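You operate a simulated robot arm through the tools that you are given. There is no shell and no other tool. Be economical: measure what you need, move in short steps, check, and stop when the job is done.

The job below is to be done with a simulated two-armed robot. You get a single attempt, and the scene is never put back.

JOB
Turn the brush speed knob to HI. Take the press jaw with the largest size on its label from the floor of the jaw tray and leave it on the free end of the press bench. Turn the workshop knob to 8. Put the blue tub on the shelf under the grey table. Turn the blend knob to 40 degrees. Stack the tall white head marked "LOOP 2" from the top of the grey platform on top of the tall white head labelled "LOOP 3". Do these in any order.

Only the result counts: the job must be done as asked and must still hold three seconds after the hand-in. Knocking over, shifting, dropping, spilling or breaking anything else fails it.

ROBOT AND FRAMES
Two 6-joint arms with fingered hands on one trunk, on a base that drives. Base frame: it is fixed to the floor where the robot stands at the start and does not move with it; the origin is under the middle of the robot, x ahead of it, y to its left, z up; the surface under the hand at the start is at about z = 0.905. Lengths are in m, angles in degrees, forces in N, time in s.
The left shoulder is at the start at [0.05, 0.17, 1.06], the right one opposite. With the tool pointing down near the work surface each hand reaches from about 0.52 to 0.78 m from the robot's upright axis, wherever it stands, measured 20 degrees to its own side. Places, roughly: blend knob [-4.4, -1.4, 0.6]; blue tub (10x9x9 cm) [-4.5, -1.4, 0.2]; brush speed knob [0.6, -0.1, 1]; free end of the press bench [0.8, -0.3, 0.9]; press jaw [0.5, -1.5, 1]; shelf under the grey table [-2.3, -0.4, 0.3]; tall white head [-2.75, -0.5, 0.5]; workshop knob [-1.9, -2.1, 1.2]. Payload 3.5 kg a hand.
Tool frame (each hand has its own): the origin (TCP) lies between the finger pads and is the grasp point; the fingertips stand 0.026 m ahead of it; z points along the fingers, y is the line along which they close. The gripper opens to 0.132 m. The gripper's body begins 0.073 m behind the TCP. The gripper is a hand of 3 fingers: y runs from the thumb to the fingers, the wrist lies at [0, 0, -0.234] in the tool frame, and closing takes about 1.5 s.
Orientation is that of the tool frame in the base frame, as a unit quaternion [x, y, z, w]. With the fingers straight down and closing along the base's y, the tool's x points along the base's -x, its y along +y and its z along -z.

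CONTROLS
- The arms move only by the tool servo_tool. It takes "left_motion", "right_motion" or both (then of equal length, played together; a hand with none holds still); each is a list of rows, each an object (a shift or turn left out is 0, a gripper value left out holds the last) with "xyz": the shift along the tool's x, y, z in m, a list of three; "turn": the turn, a rotation vector about the tool's x, y, z in degrees, a list of three. In form: [{"xyz": [dx, dy, dz], "turn": [ax, ay, az]}, ...]. A call has 1 to 12 rows; each row shifts and turns the commanded pose from where the row before left it, along the tool's axes as they then stand. "left_claw" and "right_claw" are, for a hand that has rows, the opening in per cent of the stroke, from 0 (shut) to 100 (fully open), set as the call begins (left out, the last holds). A row lasts 0.2 s, in which the tool goes at most 0.05 m and 8.6 degrees; a call with a longer step from one row to the next is refused whole, and so is a gripper value outside its range. A pose out of reach is approached as far as the arm can. The call stops where the force on the tool passes 40 N (or 10 N more than at its start, if that is more) or the arm is blocked; 0.2 s more then pass. The fingers move at their own pace (about 0.153 m/s each) and stop on an object; they squeeze with about 21 N. The grip force told is the motor's: it shows also when the fingers shut on nothing. Time passes only in rows, and 0.2 s behind the last, so rows that do not move let the fingers close. The reply holds the time, the measured pose of the TCP, the force on the tool along the base axes, the opening and the grip force, in the units named above and with some noise, with the torque about the TCP (base axes, N m) and any sound that the robot's microphone picked up.
- Cameras (640 x 400 px; columns grow to the right, rows downward): "scene" is now at [0.0407, -0.0171, 1.6594]; the picture's right is [-0.35, -0.94, 0.00], its down [-0.70, 0.27, -0.66] and it looks along [0.61, -0.23, -0.75] (base axes); focal length 272 px, centre (320, 200). "left" rides on the left gripper at [-0.062, 0.003, -0.092] in its tool frame; the picture's right is [-0.05, -1.00, 0.00], its down [0.83, -0.04, -0.56] and it looks along [0.55, -0.03, 0.83] (tool axes); focal length 230 px, centre (320, 200). "right" rides on the right gripper at [0.062, 0.003, -0.092] in its tool frame; the picture's right is [-0.05, 1.00, 0.00], its down [-0.83, -0.04, -0.56] and it looks along [-0.55, -0.03, 0.83] (tool axes); focal length 230 px, centre (320, 200). There is no depth. A picture from a camera that has moved, and an enlarged one, comes with that camera's place and axes in the base frame and with its lens. The place of the scene camera against the robot may be out by one fixed shift of up to 0.025 m in any direction.
- camera(camera): a new picture of that camera. The clock stands still meanwhile.
- move_column(by): slides the trunk up (or, below 0, down) by that many m; the arms and the scene camera ride with it, the base frame stays. It gives what a move gives, with no picture.
- roll_base(legs): drives the robot by 1 to 6 legs, each [ahead, left, turn to the left] in m, m and degrees, along the robot's own axes; the way and the turn of a leg run together, so that a leg with both is an arc; at most 1.5 m and 180 degrees a leg. The arms and the cameras ride along, it lands a little off, and it stops where it bumps. It gives what a move gives.
- finger_targets(finger1, finger2, thumb_bend, hand): sets how far each is bent, from 0 (flat) to 100 (curled in); at 30 the hand is open as for a grip, at 70 the pads meet at the TCP. One left out holds its place. A second passes; each finger stops where it meets its share of the squeeze, and holds until it gets a number again. A gripper value or a shape takes the hand back. It gives what a move gives, with no picture; readings hold the bend of each and the force on the fingers (four entries, about 0 where the hand has none), thumb and palm.
- grasp_type(shape, hand): the hand has 3 fingers and takes this shape, open, in about a second: jaw (thumb against the fingers, like two jaws); tri (thumb and two fingers); tip (a fingertip pinch); poke (one finger out to press); point (the index stretched); flat (the hand flat); cup (the hand cupped); fist (a fist). The gripper value then closes the fingers along that shape, each until it touches; the sizes above hold for jaw. It gives what a move gives, with no picture.
- head_to(pan, tilt): turns the head with the scene camera to pan (to the left, within 86 degrees either way) and tilt (down, from -29 to 69), counted from straight ahead of the robot. It gives what a move gives.
- inspect(camera, box): a new picture of the part [left, top, right, bottom] of that camera's present view, enlarged. The clock stands still meanwhile.
- sign_off(): hands the job in; it is judged then, once.

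Work in short steps. Places have to be worked out from the pictures, the camera data and where the tool is seen: move nearer, look again, correct. Check each grasp and each placing, and mend what went wrong. You have 165 turns and 130 pictures in all, those below and enlarged ones among them. Open the grippers and draw the arms clear of the work before you hand the job in, unless the task says otherwise.

The tools are called after ">>>" as name(argument=value, ...) on one line, values as JSON. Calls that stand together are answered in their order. servo_tool: Moves the arms, as the interface text tells. Its arguments: {"type":"object","properties":{"left_motion":{"type":"array","items":{"type":"object","properties":{"xyz":{"type":"array","items":{"type":"number"}},"turn":{"type":"array","items":{"type":"number"}}}}},"left_claw":{"type":"number"},"right_motion":{"type":"array","items":{"type":"object","properties":{"xyz":{"type":"array","items":{"type":"number"}},"turn":{"type":"array","items":{"type":"number"}}}}},"right_claw":{"type":"number"}},"required":[]} The other tools are called the same way: move_column (by) slides the trunk up or down; grasp_type (shape, hand) gives the hand a shape; finger_targets (finger1, finger2, thumb_bend, hand) moves the fingers one by one; roll_base (legs) drives the base; head_to (pan, tilt) turns the head that bears the scene camera; camera (camera) takes a picture; inspect (camera, box) takes an enlarged picture of a part of a camera's view; sign_off () hands the job in.

At the start:

```text
clock: 0.0
left_position: [0.6404, 0.098, 1.2149]
left_ee_rot: [0.0, 1.0, 0.0, 0.001]
left_wrist_force: [0.5, 0.6, 0.7]
left_ft_torque: [0.01, 0.01, 0.01]
left_gripper_width: 0.1321
left_finger_force: 0.0
left_shape: jaw
left_bend: [30.0, 30.0, 30.0]
left_finger forces: [0.0, 0.0, 0.1, 0.1, 0.1, 0.0]
right_position: [0.5598, -0.3675, 1.2134]
right_ee_rot: [-0.001, 1.0, -0.001, 0.001]
right_wrist_force: [-1.3, 0.8, -0.4]
right_ft_torque: [-0.01, 0.01, 0.0]
right_gripper_width: 0.132
right_finger_force: 0.0
right_shape: jaw
right_bend: [30.0, 30.0, 30.0]
right_finger forces: [0.1, 0.0, 0.0, 0.1, 0.0, 0.0]
trunk travel left (down, up): [-0.675, 0.035]
robot x, y, heading: [0.0024, 0.0031, -0.1]
head pan, tilt: [-20.7, 48.9]
```

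scene: 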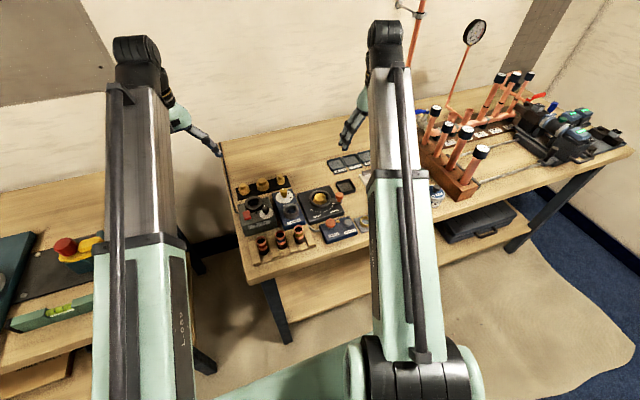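
right: 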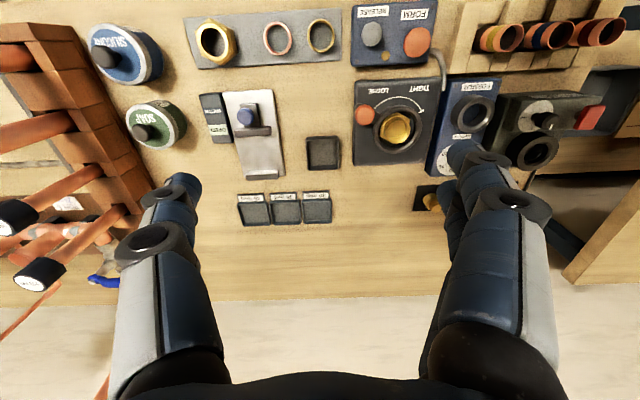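
left: 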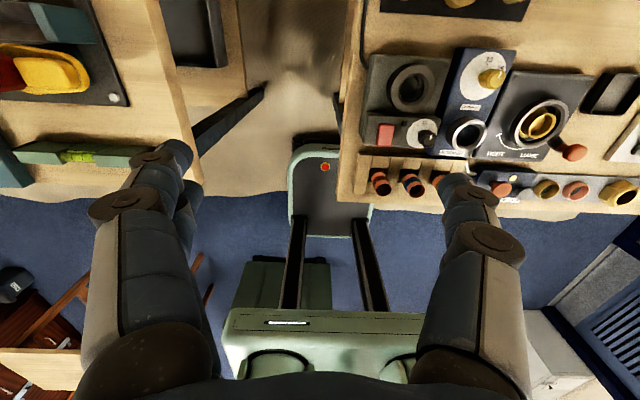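

The bench carries several controls near [0.6,-0.1]. I enlarge the pictures to find the brush speed knob.

>>> inspect(camera="left", box=[340, 30, 640, 220])

>>> inspect(camera="scene", box=[220, 140, 380, 260])

>>> inspect(camera="scene", box=[400, 20, 640, 210])

```text
2.11 times, centred on (490, 125) of left
camera zoom: at [0.7018, 0.0997, 1.3046], right [0.05, -1.0, 0.0], down [-0.83, -0.04, 0.56], along [-0.55, -0.03, -0.83], focal length 484 px, centre (-38, 358)
```

zoom: 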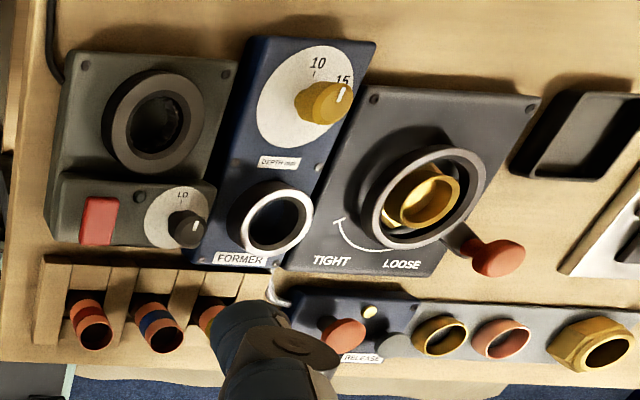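

```text
3.33 times, centred on (300, 200) of scene
camera zoom: at [0.0407, -0.0171, 1.6594], right [-0.35, -0.94, 0.0], down [-0.7, 0.27, -0.66], along [0.61, -0.23, -0.75], focal length 906 px, centre (387, 200)
```

zoom: 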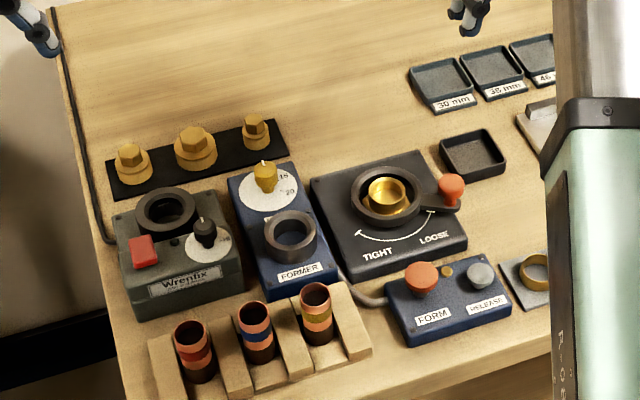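

```text
2.11 times, centred on (520, 115) of scene
camera zoom: at [0.0407, -0.0171, 1.6594], right [-0.35, -0.94, 0.0], down [-0.7, 0.27, -0.66], along [0.61, -0.23, -0.75], focal length 572 px, centre (-101, 379)
```

zoom: 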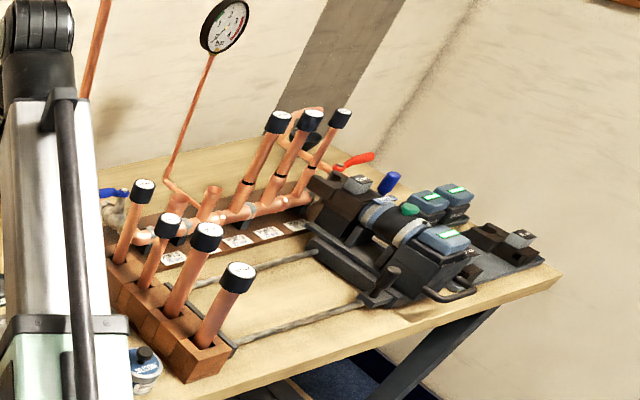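

The black LO/HI knob on the Wrenfix unit sits near [0.61,-0.05,1.0]. I bring the left hand above it for a close look.

>>> servo_tool(left_motion=[{"xyz": [0.008, -0.037, 0.02]}, {"xyz": [0.008, -0.038, 0.02]}, {"xyz": [0.008, -0.038, 0.03]}, {"xyz": [0.008, -0.037, 0.03]}, {}])

>>> camera(camera="left")

```text
clock: 1.2
left_position: [0.6054, -0.0555, 1.1137]
left_ee_rot: [-0.001, 1.0, 0.0, -0.001]
left_wrist_force: [0.8, 0.5, 0.8]
left_ft_torque: [0.02, 0.0, 0.01]
left_gripper_width: 0.1318
left_finger_force: 0.0
left_shape: jaw
left_bend: [30.0, 30.0, 30.0]
left_finger forces: [0.0, 0.1, 0.1, 0.0, 0.1, 0.1]
right_position: [0.5594, -0.3676, 1.2146]
right_ee_rot: [0.001, 1.0, -0.001, 0.001]
right_wrist_force: [-0.7, -0.5, -0.3]
right_ft_torque: [0.01, 0.01, 0.03]
right_gripper_width: 0.1319
right_finger_force: 0.0
right_shape: jaw
right_bend: [30.0, 30.0, 30.0]
right_finger forces: [0.0, 0.0, 0.1, 0.0, 0.0, 0.0]
trunk travel left (down, up): [-0.675, 0.035]
robot x, y, heading: [0.0009, 0.0008, -0.2]
head pan, tilt: [-20.7, 48.9]
```

```text
123 pictures are left
camera left: at [0.668, -0.0518, 1.203], right [0.05, -1.0, 0.0], down [-0.83, -0.04, 0.56], along [-0.55, -0.03, -0.83], focal length 230 px, centre (320, 200)
```

left: 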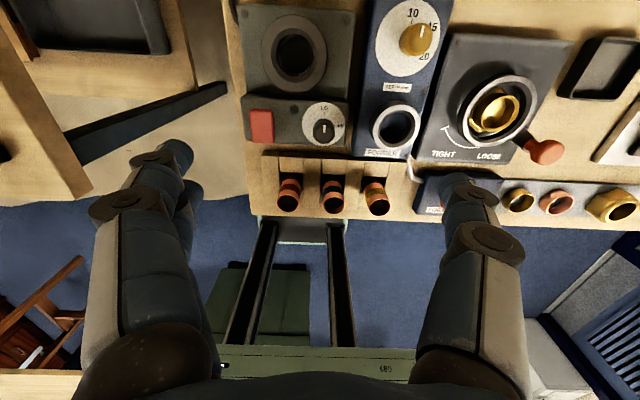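

The knob is nearly under the hand; I enlarge the dial.

>>> inspect(camera="left", box=[280, 80, 380, 160])

```text
5.00 times, centred on (330, 120) of left
camera zoom: at [0.668, -0.0518, 1.203], right [0.05, -1.0, 0.0], down [-0.83, -0.04, 0.56], along [-0.55, -0.03, -0.83], focal length 1150 px, centre (270, 600)
```

zoom: 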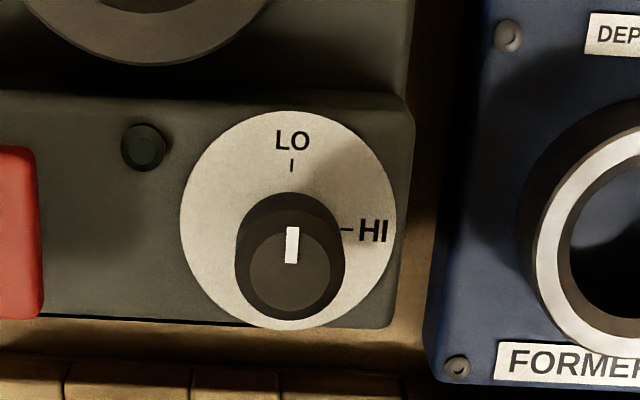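

The knob points at LO (+x), with HI a quarter turn clockwise from above; I place its top at about [0.600,-0.059,0.986]. I narrow the fingers and come down in stages.

>>> servo_tool(left_motion=[{"xyz": [0.005, -0.003, 0]}, {"xyz": [0, 0, 0.035]}, {"xyz": [0, 0, 0.03]}, {}], left_claw=48)

>>> camera(camera="left")

```text
clock: 2.2
left_position: [0.6023, -0.0559, 1.049]
left_ee_rot: [0.0, 1.0, 0.0, -0.001]
left_wrist_force: [-0.7, -0.1, 1.0]
left_ft_torque: [0.03, -0.01, 0.0]
left_gripper_width: 0.0638
left_finger_force: 0.1
left_shape: jaw
left_bend: [73.0, 73.0, 70.0]
left_finger forces: [0.0, 0.0, 0.1, 0.1, 0.1, 0.0]
right_position: [0.5592, -0.3667, 1.2148]
right_ee_rot: [0.0, 1.0, 0.0, 0.001]
right_wrist_force: [-0.1, -0.1, -0.3]
right_ft_torque: [0.0, 0.01, 0.0]
right_gripper_width: 0.1321
right_finger_force: 0.0
right_shape: jaw
right_bend: [30.0, 30.0, 30.0]
right_finger forces: [0.0, 0.1, 0.1, 0.1, 0.1, 0.0]
trunk travel left (down, up): [-0.675, 0.035]
robot x, y, heading: [-0.0008, 0.0, -0.1]
head pan, tilt: [-20.7, 48.9]
```

```text
121 pictures are left
camera left: at [0.6639, -0.0534, 1.1396], right [0.05, -1.0, 0.0], down [-0.83, -0.04, 0.56], along [-0.55, -0.03, -0.83], focal length 230 px, centre (320, 200)
```

left: 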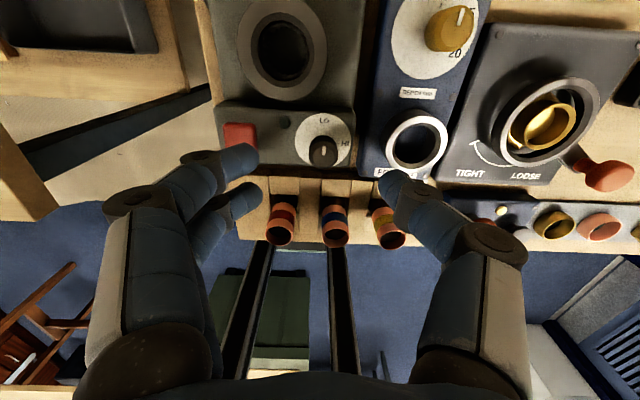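

Thumb side is close to the FORMER ring, so I narrow the opening to about 0.046 m, centre on y = -0.058 and go lower before looking again.

>>> servo_tool(left_motion=[{"xyz": [0, -0.002, 0]}, {}, {"xyz": [0, 0, 0.02]}, {"xyz": [0, 0, 0.015]}, {}], left_claw=35)

>>> camera(camera="left")

>>> camera(camera="right")

```text
clock: 3.4
left_position: [0.6022, -0.0582, 1.0141]
left_ee_rot: [0.0, 1.0, 0.0, 0.0]
left_wrist_force: [-0.6, 0.3, -0.3]
left_ft_torque: [-0.02, -0.05, 0.04]
left_gripper_width: 0.0469
left_finger_force: 0.0
left_shape: jaw
left_bend: [73.0, 73.0, 70.0]
left_finger forces: [0.1, 0.0, 0.0, 0.0, 0.1, 0.1]
right_position: [0.5601, -0.3682, 1.2137]
right_ee_rot: [0.0, 1.0, -0.002, 0.001]
right_wrist_force: [-0.2, 0.4, 0.3]
right_ft_torque: [0.05, -0.02, -0.01]
right_gripper_width: 0.1319
right_finger_force: 0.0
right_shape: jaw
right_bend: [30.0, 30.0, 30.0]
right_finger forces: [0.0, 0.0, 0.0, 0.1, 0.1, 0.0]
trunk travel left (down, up): [-0.675, 0.035]
robot x, y, heading: [0.0028, 0.0008, -0.4]
head pan, tilt: [-20.7, 48.9]
```

```text
120 pictures are left
camera left: at [0.6636, -0.0548, 1.104], right [0.05, -1.0, 0.0], down [-0.83, -0.04, 0.56], along [-0.55, -0.03, -0.83], focal length 230 px, centre (320, 200)
```

left: 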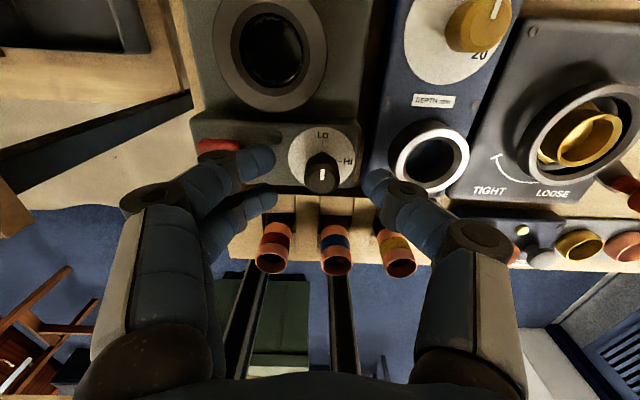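

```text
119 pictures are left
camera right: at [0.4982, -0.365, 1.3049], right [0.05, 1.0, 0.0], down [0.83, -0.04, 0.56], along [0.56, -0.03, -0.83], focal length 230 px, centre (320, 200)
```

right: 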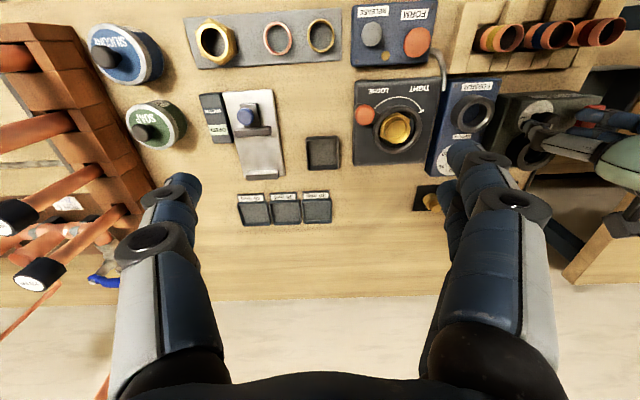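

The fingertips straddle the knob with clearance to the red button and ring. I lower to about z 0.992 and close.

>>> servo_tool(left_motion=[{"xyz": [0, 0, 0.012]}, {"xyz": [0, 0, 0.01]}, {}])

>>> servo_tool(left_motion=[{}, {}, {}, {}, {}, {}], left_claw=0)

>>> camera(camera="left")

```text
clock: 4.2
left_position: [0.6029, -0.0574, 0.9909]
left_ee_rot: [0.0, 1.0, -0.001, 0.0]
left_wrist_force: [-0.9, -0.5, 0.6]
left_ft_torque: [0.06, 0.0, 0.02]
left_gripper_width: 0.0462
left_finger_force: 0.0
left_shape: jaw
left_bend: [74.0, 74.0, 70.0]
left_finger forces: [0.9, 0.8, 0.0, 0.1, 0.1, 0.1]
right_position: [0.5606, -0.3676, 1.2142]
right_ee_rot: [0.0, 1.0, 0.0, 0.001]
right_wrist_force: [0.2, -0.8, -1.5]
right_ft_torque: [0.01, -0.01, -0.03]
right_gripper_width: 0.1319
right_finger_force: 0.1
right_shape: jaw
right_bend: [30.0, 30.0, 30.0]
right_finger forces: [0.0, 0.0, 0.0, 0.0, 0.1, 0.1]
trunk travel left (down, up): [-0.675, 0.035]
robot x, y, heading: [-0.0008, 0.0002, 0.0]
head pan, tilt: [-20.7, 48.9]
```

```text
clock: 5.6
left_position: [0.6017, -0.0598, 0.9916]
left_ee_rot: [0.001, 1.0, 0.0, 0.0]
left_wrist_force: [3.3, -21.8, 3.7]
left_ft_torque: [-0.41, -0.04, 0.03]
left_gripper_width: 0.0104
left_finger_force: 20.9
left_shape: jaw
left_bend: [75.0, 74.0, 68.0]
left_finger forces: [3.4, 6.3, 0.0, 0.0, 28.5, 0.0]
right_position: [0.5601, -0.3691, 1.215]
right_ee_rot: [0.0, 1.0, 0.0, 0.001]
right_wrist_force: [0.0, -0.1, 0.0]
right_ft_torque: [0.04, 0.02, 0.03]
right_gripper_width: 0.1316
right_finger_force: 0.0
right_shape: jaw
right_bend: [30.0, 30.0, 30.0]
right_finger forces: [0.1, 0.1, 0.1, 0.1, 0.1, 0.0]
trunk travel left (down, up): [-0.675, 0.035]
robot x, y, heading: [0.002, -0.0, -0.1]
head pan, tilt: [-20.7, 48.9]
```

```text
118 pictures are left
camera left: at [0.6639, -0.0575, 1.0819], right [0.05, -1.0, 0.0], down [-0.83, -0.04, 0.55], along [-0.55, -0.03, -0.83], focal length 230 px, centre (320, 200)
```

left: 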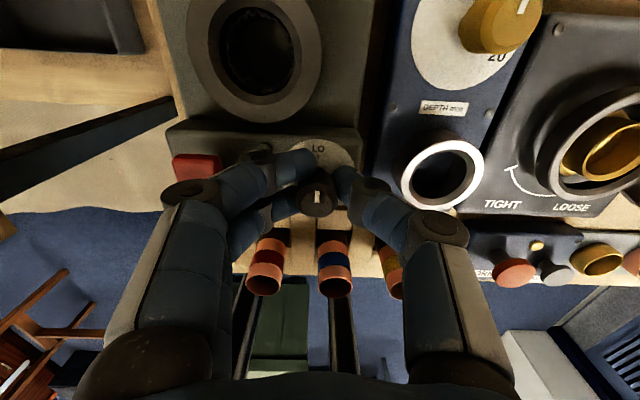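

Gripped, but the knob pushes the hand toward -y, so I shift 2 mm that way and start the clockwise turn (positive about tool z).

>>> servo_tool(left_motion=[{"xyz": [0, -0.003, 0]}, {"turn": [0, 0, 8]}, {"turn": [0, 0, 8]}, {"turn": [0, 0, 8]}, {}])

>>> inspect(camera="left", box=[240, 100, 400, 240])

```text
clock: 6.8
left_position: [0.6021, -0.0607, 0.9938]
left_ee_rot: [0.209, 0.978, -0.001, -0.001]
left_wrist_force: [-9.4, -12.2, -1.9]
left_ft_torque: [-0.27, 0.19, 0.08]
left_gripper_width: 0.0099
left_finger_force: 20.8
left_shape: jaw
left_bend: [75.0, 74.0, 68.0]
left_finger forces: [3.2, 9.0, 0.1, 0.0, 24.9, 0.0]
right_position: [0.5589, -0.3689, 1.2133]
right_ee_rot: [0.0, 1.0, 0.0, 0.001]
right_wrist_force: [0.9, 0.1, 0.1]
right_ft_torque: [0.01, 0.03, 0.02]
right_gripper_width: 0.1319
right_finger_force: 0.2
right_shape: jaw
right_bend: [30.0, 30.0, 30.0]
right_finger forces: [0.0, 0.0, 0.0, 0.0, 0.1, 0.0]
trunk travel left (down, up): [-0.675, 0.035]
robot x, y, heading: [-0.0002, 0.0015, 0.1]
head pan, tilt: [-20.7, 48.9]
```

```text
2.86 times, centred on (320, 170) of left
camera zoom: at [0.6594, -0.0845, 1.0825], right [-0.36, -0.93, 0.0], down [-0.78, 0.3, 0.56], along [-0.52, 0.2, -0.83], focal length 657 px, centre (320, 286)
```

zoom: 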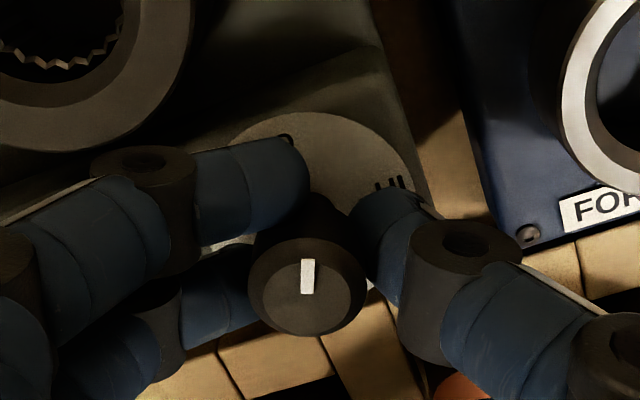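

The pointer stays upright in the turning picture, so the knob follows the hand. I continue the turn.

>>> servo_tool(left_motion=[{"turn": [0, 0, 8.3]}, {"turn": [0, 0, 8.3]}, {"turn": [0, 0, 8.3]}, {"turn": [0, 0, 8.3]}, {"turn": [0, 0, 8.3]}, {"turn": [0, 0, 8.3]}, {"turn": [0, 0, 8.3]}, {"turn": [0, 0, 8.3]}, {}])

>>> inspect(camera="left", box=[240, 100, 400, 240])

```text
clock: 8.8
left_position: [0.6019, -0.061, 0.9942]
left_ee_rot: [0.71, 0.704, 0.0, -0.002]
left_wrist_force: [-26.4, -6.1, -4.4]
left_ft_torque: [-0.11, 0.57, 0.08]
left_gripper_width: 0.0082
left_finger_force: 21.0
left_shape: jaw
left_bend: [75.0, 74.0, 67.0]
left_finger forces: [3.3, 4.8, 0.0, 0.0, 31.8, 0.0]
right_position: [0.5574, -0.368, 1.2161]
right_ee_rot: [0.0, 1.0, 0.001, 0.001]
right_wrist_force: [-0.3, 0.9, -1.1]
right_ft_torque: [0.03, 0.02, -0.02]
right_gripper_width: 0.132
right_finger_force: 0.1
right_shape: jaw
right_bend: [30.0, 30.0, 30.0]
right_finger forces: [0.0, 0.1, 0.1, 0.0, 0.1, 0.0]
trunk travel left (down, up): [-0.675, 0.035]
robot x, y, heading: [-0.0012, -0.0013, 0.1]
head pan, tilt: [-20.7, 48.9]
```

```text
2.86 times, centred on (320, 170) of left
camera zoom: at [0.6035, -0.1234, 1.0838], right [-1.0, -0.04, 0.0], down [-0.03, 0.83, 0.56], along [-0.03, 0.56, -0.83], focal length 657 px, centre (320, 286)
```

zoom: 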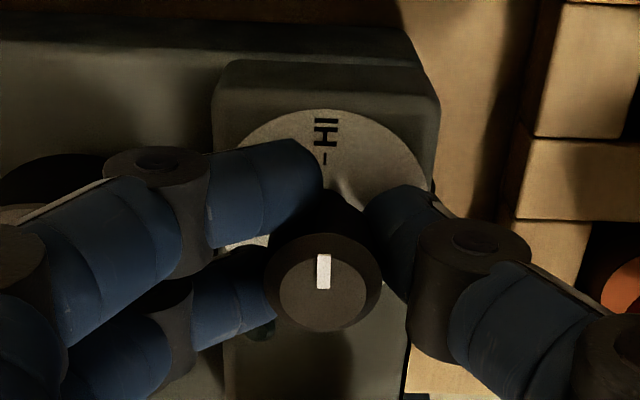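

The pointer lines up with HI. I open partly, lift straight up and check.

>>> servo_tool(left_motion=[{}, {}, {}, {"xyz": [0, 0, -0.03]}, {"xyz": [0, 0, -0.05]}, {"xyz": [0, 0, -0.05]}, {}], left_claw=35)

>>> inspect(camera="left", box=[240, 70, 400, 190])

```text
clock: 10.4
left_position: [0.6033, -0.06, 1.124]
left_ee_rot: [0.71, 0.705, 0.0, 0.0]
left_wrist_force: [-0.4, -0.2, -1.0]
left_ft_torque: [0.0, 0.0, 0.0]
left_gripper_width: 0.0458
left_finger_force: 0.1
left_shape: jaw
left_bend: [74.0, 74.0, 70.0]
left_finger forces: [0.0, 0.1, 0.0, 0.0, 0.1, 0.1]
right_position: [0.5592, -0.369, 1.216]
right_ee_rot: [0.0, 1.0, 0.0, 0.001]
right_wrist_force: [0.0, -0.2, 0.0]
right_ft_torque: [0.0, 0.04, -0.01]
right_gripper_width: 0.132
right_finger_force: 0.0
right_shape: jaw
right_bend: [30.0, 30.0, 30.0]
right_finger forces: [0.1, 0.1, 0.1, 0.1, 0.0, 0.0]
trunk travel left (down, up): [-0.675, 0.035]
robot x, y, heading: [-0.0002, 0.0001, -0.0]
head pan, tilt: [-20.7, 48.9]
```

```text
3.33 times, centred on (320, 130) of left
camera zoom: at [0.6061, -0.1226, 1.2134], right [-1.0, -0.04, 0.0], down [-0.04, 0.83, 0.56], along [-0.03, 0.55, -0.83], focal length 767 px, centre (320, 433)
```

zoom: 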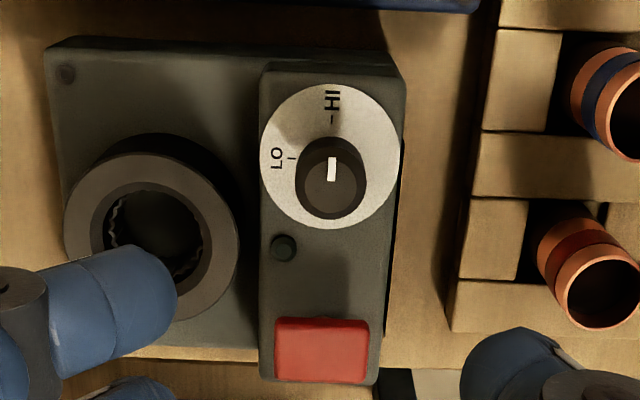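

Brush knob reads HI. I turn the left wrist back and look to the right for the jaw tray.

>>> servo_tool(left_motion=[{"xyz": [0, 0, -0.05], "turn": [0, 0, -8.5]}, {"xyz": [0, 0, -0.04], "turn": [0, 0, -8.5]}, {"turn": [0, 0, -8.5]}, {"turn": [0, 0, -8.5]}, {"turn": [0, 0, -8.5]}, {"turn": [0, 0, -8.5]}, {"turn": [0, 0, -8.5]}, {"turn": [0, 0, -8.5]}, {"turn": [0, 0, -8.5]}, {"turn": [0, 0, -8.5]}, {"turn": [0, 0, -5]}])

>>> head_to(pan=-65, tilt=25)

>>> camera(camera="scene")

```text
clock: 12.8
left_position: [0.6022, -0.0601, 1.2121]
left_ee_rot: [0.002, 1.0, 0.0, 0.0]
left_wrist_force: [0.5, -0.4, 0.3]
left_ft_torque: [-0.03, 0.02, 0.0]
left_gripper_width: 0.0459
left_finger_force: 0.0
left_shape: jaw
left_bend: [74.0, 74.0, 70.0]
left_finger forces: [0.1, 0.0, 0.1, 0.0, 0.1, 0.0]
right_position: [0.5601, -0.3687, 1.2142]
right_ee_rot: [0.0, 1.0, 0.001, 0.001]
right_wrist_force: [1.0, -0.4, -0.2]
right_ft_torque: [-0.01, 0.03, 0.04]
right_gripper_width: 0.1317
right_finger_force: 0.0
right_shape: jaw
right_bend: [30.0, 30.0, 30.0]
right_finger forces: [0.1, 0.0, 0.1, 0.0, 0.0, 0.0]
trunk travel left (down, up): [-0.675, 0.035]
robot x, y, heading: [0.0017, 0.0023, -0.0]
head pan, tilt: [-20.7, 48.9]
```

```text
clock: 13.9
left_position: [0.6032, -0.0604, 1.2122]
left_ee_rot: [0.004, 1.0, 0.0, 0.0]
left_wrist_force: [-1.3, 0.4, 0.4]
left_ft_torque: [-0.01, 0.03, -0.02]
left_gripper_width: 0.0457
left_finger_force: 0.0
left_shape: jaw
left_bend: [74.0, 74.0, 70.0]
left_finger forces: [0.0, 0.0, 0.0, 0.1, 0.0, 0.0]
right_position: [0.5599, -0.3666, 1.2138]
right_ee_rot: [0.0, 1.0, 0.0, 0.001]
right_wrist_force: [0.0, 0.4, 0.0]
right_ft_torque: [-0.02, -0.01, -0.01]
right_gripper_width: 0.132
right_finger_force: 0.0
right_shape: jaw
right_bend: [30.0, 30.0, 30.0]
right_finger forces: [0.1, 0.0, 0.0, 0.0, 0.1, 0.0]
trunk travel left (down, up): [-0.675, 0.035]
robot x, y, heading: [-0.0016, -0.0016, -0.0]
head pan, tilt: [-65.0, 25.0]
```

```text
114 pictures are left
camera scene: at [0.0067, -0.073, 1.6954], right [-0.91, -0.42, 0.0], down [-0.18, 0.38, -0.91], along [0.38, -0.82, -0.42], focal length 272 px, centre (320, 200)
```

scene: 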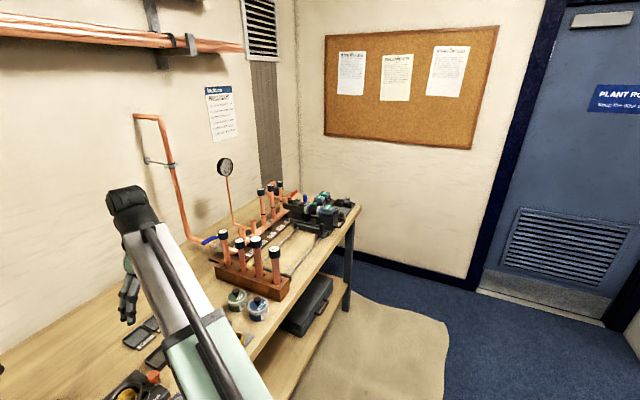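

The jaw tray is near the far right end of the bench, past tall capped pipes. I back off first, slide right, then look before going forward.

>>> roll_base(legs=[[-0.45, 0, 0], [0, -1.25, 0]])

>>> head_to(pan=-10, tilt=35)

>>> camera(camera="scene")

```text
clock: 16.6
left_position: [0.165, -0.0607, 1.212]
left_ee_rot: [0.005, 1.0, 0.0, -0.001]
left_wrist_force: [0.6, 0.4, 0.3]
left_ft_torque: [-0.01, 0.06, -0.03]
left_gripper_width: 0.0458
left_finger_force: 0.1
left_shape: jaw
left_bend: [74.0, 74.0, 70.0]
left_finger forces: [0.0, 0.0, 0.0, 0.0, 0.0, 0.1]
right_position: [0.123, -0.3673, 1.2136]
right_ee_rot: [0.0, 1.0, -0.001, 0.001]
right_wrist_force: [0.4, -0.8, -0.8]
right_ft_torque: [0.01, 0.08, 0.01]
right_gripper_width: 0.1318
right_finger_force: 0.0
right_shape: jaw
right_bend: [30.0, 30.0, 30.0]
right_finger forces: [0.0, 0.0, 0.1, 0.0, 0.1, 0.0]
trunk travel left (down, up): [-0.675, 0.035]
robot x, y, heading: [-0.4419, 0.0005, -0.0]
head pan, tilt: [-65.0, 25.0]
stopped in leg 1: the robot was blocked; the commanded pose is now the measured one
```

```text
clock: 17.9
left_position: [0.1649, -0.06, 1.2126]
left_ee_rot: [0.004, 1.0, 0.0, 0.0]
left_wrist_force: [0.5, 0.2, -0.1]
left_ft_torque: [-0.02, 0.04, 0.01]
left_gripper_width: 0.0459
left_finger_force: 0.1
left_shape: jaw
left_bend: [74.0, 74.0, 70.0]
left_finger forces: [0.0, 0.0, 0.0, 0.1, 0.1, 0.0]
right_position: [0.121, -0.3673, 1.2148]
right_ee_rot: [0.001, 1.0, -0.001, 0.001]
right_wrist_force: [-0.4, 0.2, -0.9]
right_ft_torque: [0.01, -0.03, 0.01]
right_gripper_width: 0.1321
right_finger_force: 0.0
right_shape: jaw
right_bend: [30.0, 30.0, 30.0]
right_finger forces: [0.0, 0.0, 0.0, 0.0, 0.0, 0.0]
trunk travel left (down, up): [-0.675, 0.035]
robot x, y, heading: [-0.4392, 0.003, -0.2]
head pan, tilt: [-10.0, 35.0]
```

```text
113 pictures are left
camera scene: at [-0.3836, -0.0042, 1.6797], right [-0.18, -0.98, 0.0], down [-0.56, 0.1, -0.82], along [0.81, -0.14, -0.57], focal length 272 px, centre (320, 200)
```

scene: 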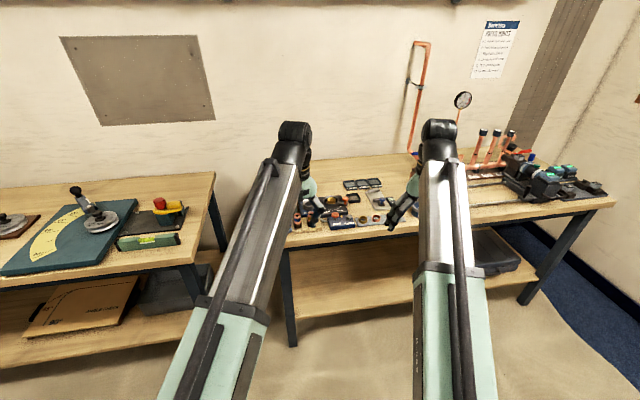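

The drive stopped at x = -0.44 as blocked; I look to both sides to see what is there before moving on.

>>> head_to(pan=-86, tilt=40)

>>> camera(camera="scene")

>>> head_to(pan=86, tilt=40)

>>> camera(camera="scene")

>>> camera(camera="left")

```text
clock: 19.4
left_position: [0.1639, -0.0603, 1.2132]
left_ee_rot: [0.004, 1.0, 0.0, -0.001]
left_wrist_force: [0.6, 0.6, 0.5]
left_ft_torque: [0.02, 0.01, 0.04]
left_gripper_width: 0.046
left_finger_force: 0.0
left_shape: jaw
left_bend: [74.0, 74.0, 70.0]
left_finger forces: [0.0, 0.1, 0.0, 0.0, 0.0, 0.1]
right_position: [0.1206, -0.3674, 1.2134]
right_ee_rot: [0.001, 1.0, -0.001, 0.001]
right_wrist_force: [0.0, 0.3, 0.7]
right_ft_torque: [-0.02, 0.03, 0.01]
right_gripper_width: 0.132
right_finger_force: 0.1
right_shape: jaw
right_bend: [30.0, 30.0, 30.0]
right_finger forces: [0.0, 0.1, 0.0, 0.1, 0.1, 0.0]
trunk travel left (down, up): [-0.675, 0.035]
robot x, y, heading: [-0.4374, -0.0009, -0.3]
head pan, tilt: [-85.9, 40.0]
```

```text
112 pictures are left
camera scene: at [-0.4645, -0.0735, 1.6721], right [-1.0, -0.07, 0.0], down [-0.05, 0.64, -0.77], along [0.05, -0.76, -0.64], focal length 272 px, centre (320, 200)
```

scene: 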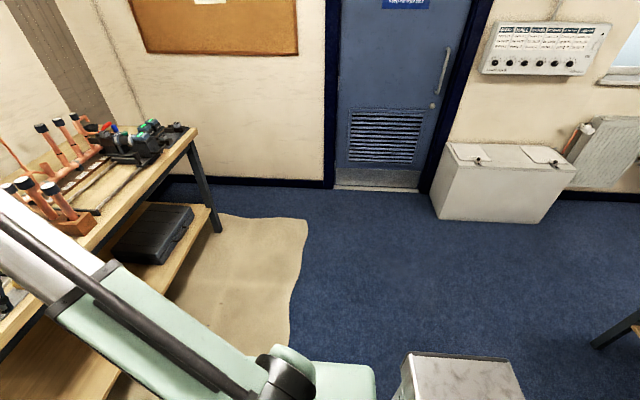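

```text
clock: 21.9
left_position: [0.1659, -0.0601, 1.2137]
left_ee_rot: [0.005, 1.0, 0.0, -0.001]
left_wrist_force: [0.0, -0.2, 0.3]
left_ft_torque: [-0.02, 0.02, 0.0]
left_gripper_width: 0.0459
left_finger_force: 0.0
left_shape: jaw
left_bend: [74.0, 74.0, 70.0]
left_finger forces: [0.0, 0.0, 0.0, 0.0, 0.1, 0.1]
right_position: [0.1207, -0.368, 1.2143]
right_ee_rot: [0.001, 1.0, -0.001, 0.001]
right_wrist_force: [-0.1, -0.6, -0.7]
right_ft_torque: [-0.02, 0.02, 0.01]
right_gripper_width: 0.1321
right_finger_force: 0.1
right_shape: jaw
right_bend: [30.0, 30.0, 30.0]
right_finger forces: [0.0, 0.0, 0.0, 0.0, 0.1, 0.0]
trunk travel left (down, up): [-0.675, 0.035]
robot x, y, heading: [-0.4383, 0.0043, 0.4]
head pan, tilt: [85.9, 40.0]
```

```text
111 pictures are left
camera scene: at [-0.4643, 0.0961, 1.6721], right [1.0, -0.07, 0.0], down [-0.05, -0.64, -0.77], along [0.06, 0.76, -0.64], focal length 272 px, centre (320, 200)
```

scene: 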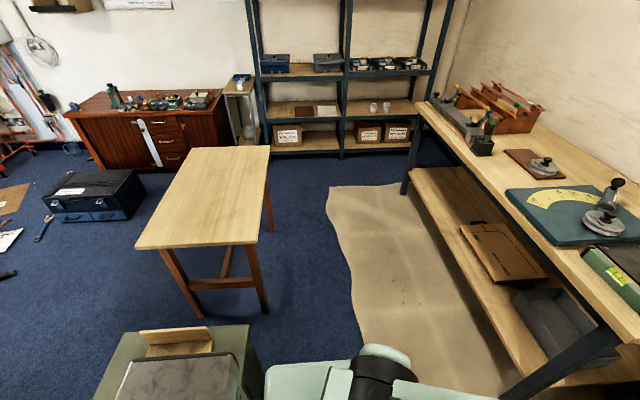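

```text
110 pictures are left
camera left: at [0.2263, -0.0586, 1.3029], right [0.04, -1.0, 0.0], down [-0.83, -0.04, 0.55], along [-0.55, -0.02, -0.83], focal length 230 px, centre (320, 200)
```

left: 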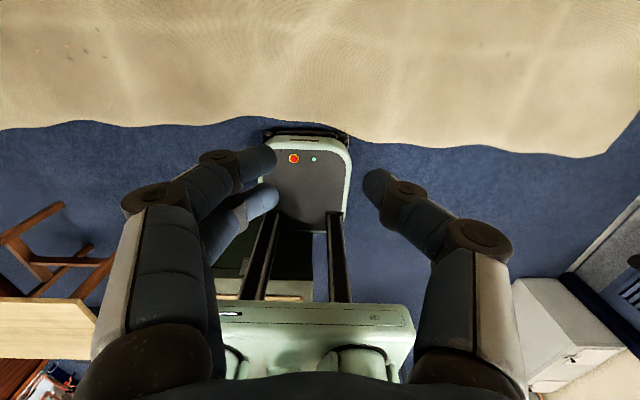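

Furniture stands just behind the robot. I go forward a little, then slide right along the bench and look at the tray.

>>> roll_base(legs=[[0.1, 0, 0], [0, -1.25, 0]])

>>> head_to(pan=-15, tilt=40)

>>> camera(camera="scene")

```text
clock: 29.0
left_position: [0.2628, -1.3121, 1.2138]
left_ee_rot: [0.005, 1.0, 0.0, 0.001]
left_wrist_force: [-0.5, -0.9, -0.5]
left_ft_torque: [-0.01, 0.0, 0.01]
left_gripper_width: 0.0458
left_finger_force: 0.1
left_shape: jaw
left_bend: [74.0, 74.0, 70.0]
left_finger forces: [0.0, 0.1, 0.1, 0.0, 0.1, 0.0]
right_position: [0.2179, -1.6195, 1.2149]
right_ee_rot: [0.002, 1.0, -0.001, 0.001]
right_wrist_force: [0.2, -0.2, -0.3]
right_ft_torque: [0.0, -0.04, -0.02]
right_gripper_width: 0.1319
right_finger_force: 0.0
right_shape: jaw
right_bend: [30.0, 30.0, 30.0]
right_finger forces: [0.0, 0.1, 0.0, 0.0, 0.1, 0.0]
trunk travel left (down, up): [-0.675, 0.035]
robot x, y, heading: [-0.3389, -1.2521, 0.1]
head pan, tilt: [85.9, 40.0]
```

```text
clock: 30.8
left_position: [0.2621, -1.3123, 1.2126]
left_ee_rot: [0.005, 1.0, -0.001, 0.0]
left_wrist_force: [-0.9, 0.9, -1.0]
left_ft_torque: [0.01, 0.01, 0.02]
left_gripper_width: 0.046
left_finger_force: 0.0
left_shape: jaw
left_bend: [74.0, 74.0, 70.0]
left_finger forces: [0.0, 0.1, 0.1, 0.1, 0.1, 0.0]
right_position: [0.2173, -1.6186, 1.2139]
right_ee_rot: [0.002, 1.0, -0.001, 0.002]
right_wrist_force: [-0.3, -0.7, 0.4]
right_ft_torque: [-0.01, -0.01, 0.01]
right_gripper_width: 0.1318
right_finger_force: 0.0
right_shape: jaw
right_bend: [30.0, 30.0, 30.0]
right_finger forces: [0.0, 0.0, 0.0, 0.0, 0.1, 0.1]
trunk travel left (down, up): [-0.675, 0.035]
robot x, y, heading: [-0.3434, -1.2489, -0.2]
head pan, tilt: [-15.0, 40.0]
```

```text
109 pictures are left
camera scene: at [-0.2911, -1.2614, 1.6721], right [-0.26, -0.97, 0.0], down [-0.62, 0.17, -0.77], along [0.74, -0.2, -0.64], focal length 272 px, centre (320, 200)
```

scene: 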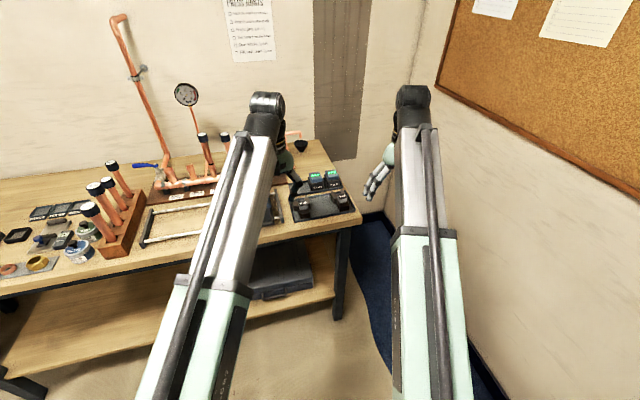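

The tray at the right bench end is visible between the arms; I enlarge it.

>>> inspect(camera="scene", box=[260, 130, 380, 230])

>>> camera(camera="right")

```text
4.00 times, centred on (320, 180) of scene
camera zoom: at [-0.2911, -1.2614, 1.6721], right [-0.26, -0.97, 0.0], down [-0.62, 0.17, -0.77], along [0.74, -0.2, -0.64], focal length 1087 px, centre (320, 280)
```

zoom: 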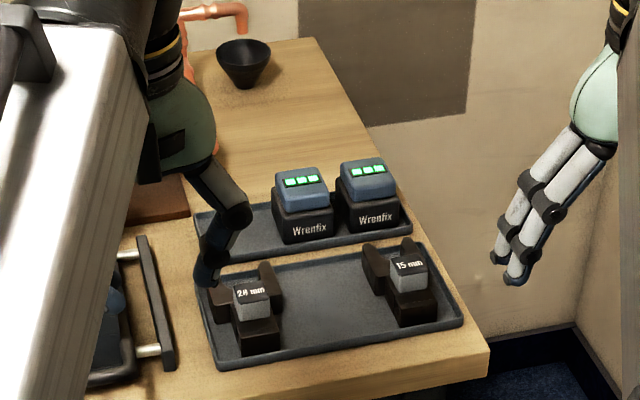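

```text
107 pictures are left
camera right: at [0.1559, -1.6164, 1.3051], right [0.06, 1.0, 0.0], down [0.83, -0.05, 0.56], along [0.56, -0.03, -0.83], focal length 230 px, centre (320, 200)
```

right: 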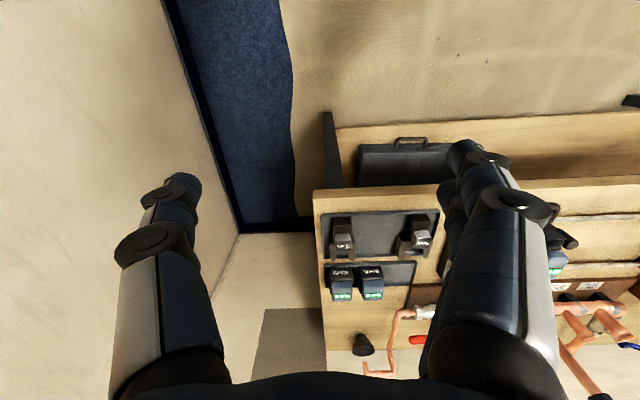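

The tray floor holds a jaw at about [0.51,-1.41] ("28 mm") and a "15 mm" one. I raise the left hand clear, then drive so the right hand comes above the larger jaw.

>>> servo_tool(left_motion=[{"xyz": [0.02, 0, -0.04]}, {"xyz": [0.02, 0, -0.04]}, {"xyz": [0.02, 0, -0.04]}, {"xyz": [0.02, 0, -0.04]}, {}])

>>> roll_base(legs=[[0, 0.16, 0], [0.28, 0, 0]])

>>> camera(camera="right")

```text
clock: 32.0
left_position: [0.2392, -1.3403, 1.2511]
left_ee_rot: [0.006, 1.0, -0.007, 0.014]
left_wrist_force: [-1.2, -0.1, -0.2]
left_ft_torque: [0.04, 0.03, 0.01]
left_gripper_width: 0.0456
left_finger_force: 0.0
left_shape: jaw
left_bend: [74.0, 74.0, 70.0]
left_finger forces: [0.1, 0.1, 0.1, 0.1, 0.1, 0.0]
left hand out of reach, approached as far as the arm can: row 1, 2, 3, 4
right_position: [0.2164, -1.6193, 1.2151]
right_ee_rot: [0.002, 1.0, -0.001, 0.001]
right_wrist_force: [0.1, -1.1, -1.3]
right_ft_torque: [0.02, -0.01, 0.01]
right_gripper_width: 0.132
right_finger_force: 0.0
right_shape: jaw
right_bend: [30.0, 30.0, 30.0]
right_finger forces: [0.0, 0.0, 0.1, 0.1, 0.1, 0.0]
trunk travel left (down, up): [-0.675, 0.035]
robot x, y, heading: [-0.3422, -1.2497, -0.2]
head pan, tilt: [-15.0, 40.0]
```

```text
clock: 34.9
left_position: [0.5187, -1.1829, 1.2508]
left_ee_rot: [0.006, 1.0, -0.006, 0.014]
left_wrist_force: [0.7, 0.7, -0.1]
left_ft_torque: [-0.06, -0.02, 0.01]
left_gripper_width: 0.0458
left_finger_force: 0.0
left_shape: jaw
left_bend: [74.0, 74.0, 70.0]
left_finger forces: [0.0, 0.0, 0.0, 0.0, 0.0, 0.1]
right_position: [0.4971, -1.462, 1.2141]
right_ee_rot: [0.002, 1.0, -0.001, 0.001]
right_wrist_force: [-0.1, 0.3, -0.1]
right_ft_torque: [-0.02, 0.02, 0.01]
right_gripper_width: 0.1319
right_finger_force: 0.1
right_shape: jaw
right_bend: [30.0, 30.0, 30.0]
right_finger forces: [0.0, 0.0, 0.1, 0.1, 0.1, 0.1]
trunk travel left (down, up): [-0.675, 0.035]
robot x, y, heading: [-0.0613, -1.0928, -0.1]
head pan, tilt: [-15.0, 40.0]
```

```text
106 pictures are left
camera right: at [0.4345, -1.459, 1.3045], right [0.06, 1.0, 0.0], down [0.83, -0.05, 0.56], along [0.56, -0.03, -0.83], focal length 230 px, centre (320, 200)
```

right: 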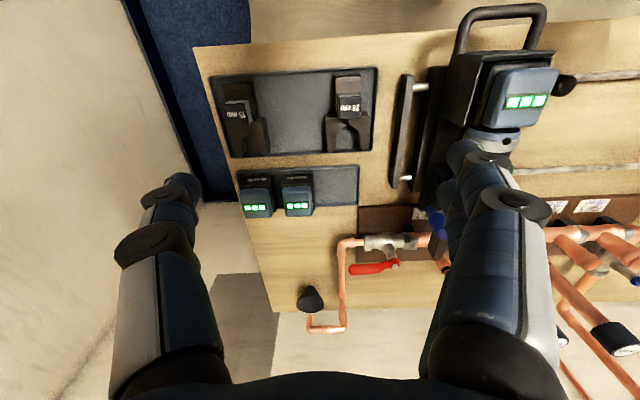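

The larger jaw is at about [0.51,-1.42]; I enlarge it to confirm the label and shape.

>>> inspect(camera="right", box=[200, 50, 400, 175])

>>> inspect(camera="scene", box=[300, 180, 460, 280])

```text
3.20 times, centred on (300, 112) of right
camera zoom: at [0.4345, -1.459, 1.3045], right [0.06, 1.0, 0.0], down [0.83, -0.05, 0.56], along [0.56, -0.03, -0.83], focal length 736 px, centre (384, 480)
```

zoom: 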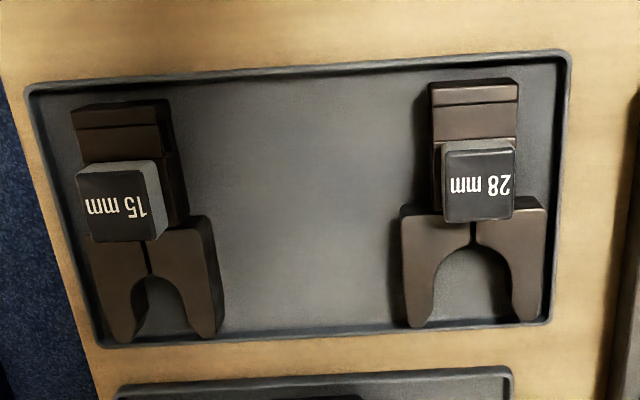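

```text
4.00 times, centred on (380, 230) of scene
camera zoom: at [-0.0115, -1.1032, 1.6721], right [-0.26, -0.96, 0.0], down [-0.62, 0.17, -0.77], along [0.74, -0.2, -0.64], focal length 1087 px, centre (80, 80)
```

zoom: 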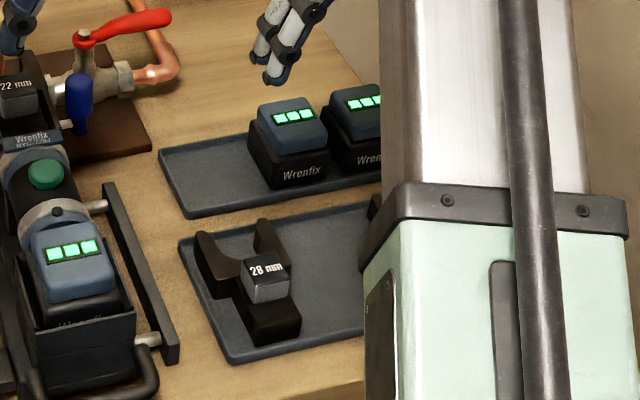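

The 28 mm jaw is the largest on the tray floor. I move the right hand above its grey label block and part-close the fingers.

>>> servo_tool(right_motion=[{"xyz": [-0.006, 0.02, 0.04]}, {"xyz": [-0.006, 0.02, 0.04]}, {"xyz": [0, 0, 0.04]}, {"xyz": [0, 0, 0.03]}, {}], right_claw=55)

>>> camera(camera="right")

```text
clock: 36.1
left_position: [0.5164, -1.1807, 1.2516]
left_ee_rot: [0.006, 1.0, -0.007, 0.014]
left_wrist_force: [1.0, 0.0, 0.6]
left_ft_torque: [0.01, 0.0, -0.01]
left_gripper_width: 0.0457
left_finger_force: 0.0
left_shape: jaw
left_bend: [74.0, 74.0, 70.0]
left_finger forces: [0.1, 0.0, 0.0, 0.0, 0.1, 0.0]
right_position: [0.507, -1.424, 1.0649]
right_ee_rot: [0.002, 1.0, -0.001, 0.0]
right_wrist_force: [-0.5, 0.3, -0.3]
right_ft_torque: [0.04, 0.02, -0.02]
right_gripper_width: 0.0735
right_finger_force: 0.1
right_shape: jaw
right_bend: [72.0, 72.0, 70.0]
right_finger forces: [0.0, 0.0, 0.0, 0.0, 0.1, 0.0]
trunk travel left (down, up): [-0.675, 0.035]
robot x, y, heading: [-0.0643, -1.0899, -0.4]
head pan, tilt: [-15.0, 40.0]
```

```text
103 pictures are left
camera right: at [0.4455, -1.4202, 1.1553], right [0.06, 1.0, 0.0], down [0.83, -0.05, 0.56], along [0.56, -0.03, -0.83], focal length 230 px, centre (320, 200)
```

right: 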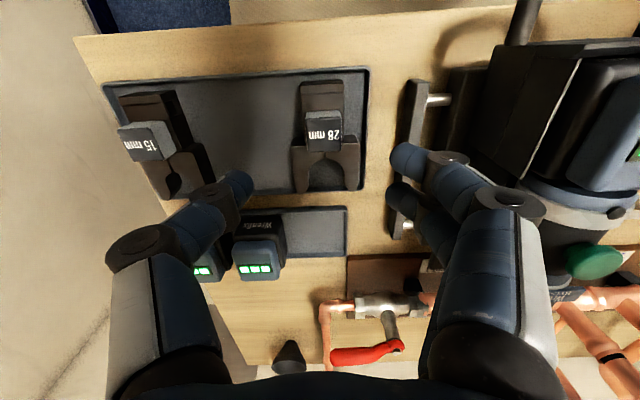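

The block is centred under the hand. I narrow slightly to keep off the rail on the left and descend further.

>>> servo_tool(right_motion=[{"xyz": [-0.002, 0.003, 0]}, {"xyz": [0, 0, 0.03]}, {"xyz": [0, 0, 0.03]}, {}], right_claw=43)

>>> camera(camera="right")

```text
clock: 37.1
left_position: [0.5162, -1.1828, 1.2511]
left_ee_rot: [0.006, 1.0, -0.006, 0.013]
left_wrist_force: [0.4, -0.5, -0.1]
left_ft_torque: [-0.03, 0.02, -0.03]
left_gripper_width: 0.046
left_finger_force: 0.1
left_shape: jaw
left_bend: [74.0, 74.0, 70.0]
left_finger forces: [0.0, 0.0, 0.0, 0.0, 0.0, 0.0]
right_position: [0.5097, -1.4201, 1.0046]
right_ee_rot: [0.003, 1.0, 0.0, 0.001]
right_wrist_force: [-0.8, -0.4, -0.3]
right_ft_torque: [-0.02, -0.01, -0.03]
right_gripper_width: 0.0574
right_finger_force: 0.0
right_shape: jaw
right_bend: [73.0, 73.0, 70.0]
right_finger forces: [0.0, 0.1, 0.0, 0.0, 0.0, 0.0]
trunk travel left (down, up): [-0.675, 0.035]
robot x, y, heading: [-0.0662, -1.0878, -0.1]
head pan, tilt: [-15.0, 40.0]
```

```text
102 pictures are left
camera right: at [0.4475, -1.4172, 1.0959], right [0.06, 1.0, 0.0], down [0.83, -0.05, 0.56], along [0.56, -0.03, -0.83], focal length 230 px, centre (320, 200)
```

right: 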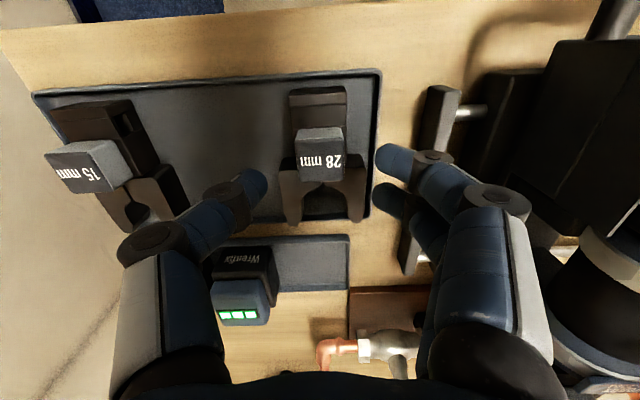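

The label block's top seems around z 0.94. I descend in small steps, watching for contact.

>>> servo_tool(right_motion=[{"xyz": [-0.002, 0, 0.02]}, {"xyz": [0, 0, 0.02]}, {}])

>>> camera(camera="right")

```text
clock: 37.9
left_position: [0.5167, -1.1821, 1.2506]
left_ee_rot: [0.006, 1.0, -0.006, 0.013]
left_wrist_force: [-1.0, -0.7, 0.3]
left_ft_torque: [0.01, 0.02, -0.02]
left_gripper_width: 0.0461
left_finger_force: 0.1
left_shape: jaw
left_bend: [74.0, 74.0, 70.0]
left_finger forces: [0.0, 0.1, 0.1, 0.0, 0.1, 0.1]
right_position: [0.5106, -1.4204, 0.9647]
right_ee_rot: [0.003, 1.0, -0.001, 0.0]
right_wrist_force: [0.1, -0.4, -0.4]
right_ft_torque: [-0.01, 0.0, 0.0]
right_gripper_width: 0.0573
right_finger_force: 0.1
right_shape: jaw
right_bend: [73.0, 73.0, 70.0]
right_finger forces: [0.0, 0.0, 0.0, 0.0, 0.0, 0.0]
trunk travel left (down, up): [-0.675, 0.035]
robot x, y, heading: [-0.0638, -1.0897, -0.0]
head pan, tilt: [-15.0, 40.0]
```

```text
101 pictures are left
camera right: at [0.4499, -1.4165, 1.0553], right [0.06, 1.0, 0.0], down [0.83, -0.05, 0.56], along [0.56, -0.03, -0.83], focal length 230 px, centre (320, 200)
```

right: 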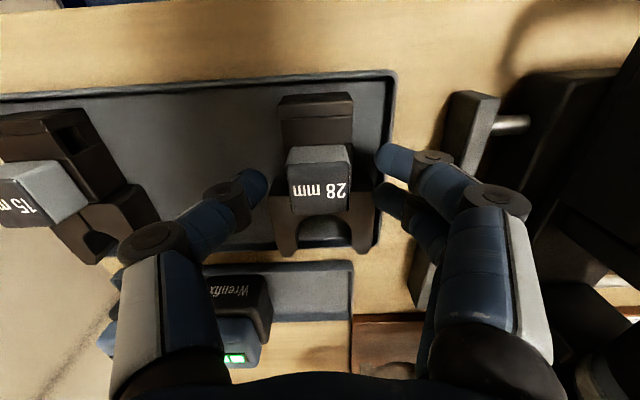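

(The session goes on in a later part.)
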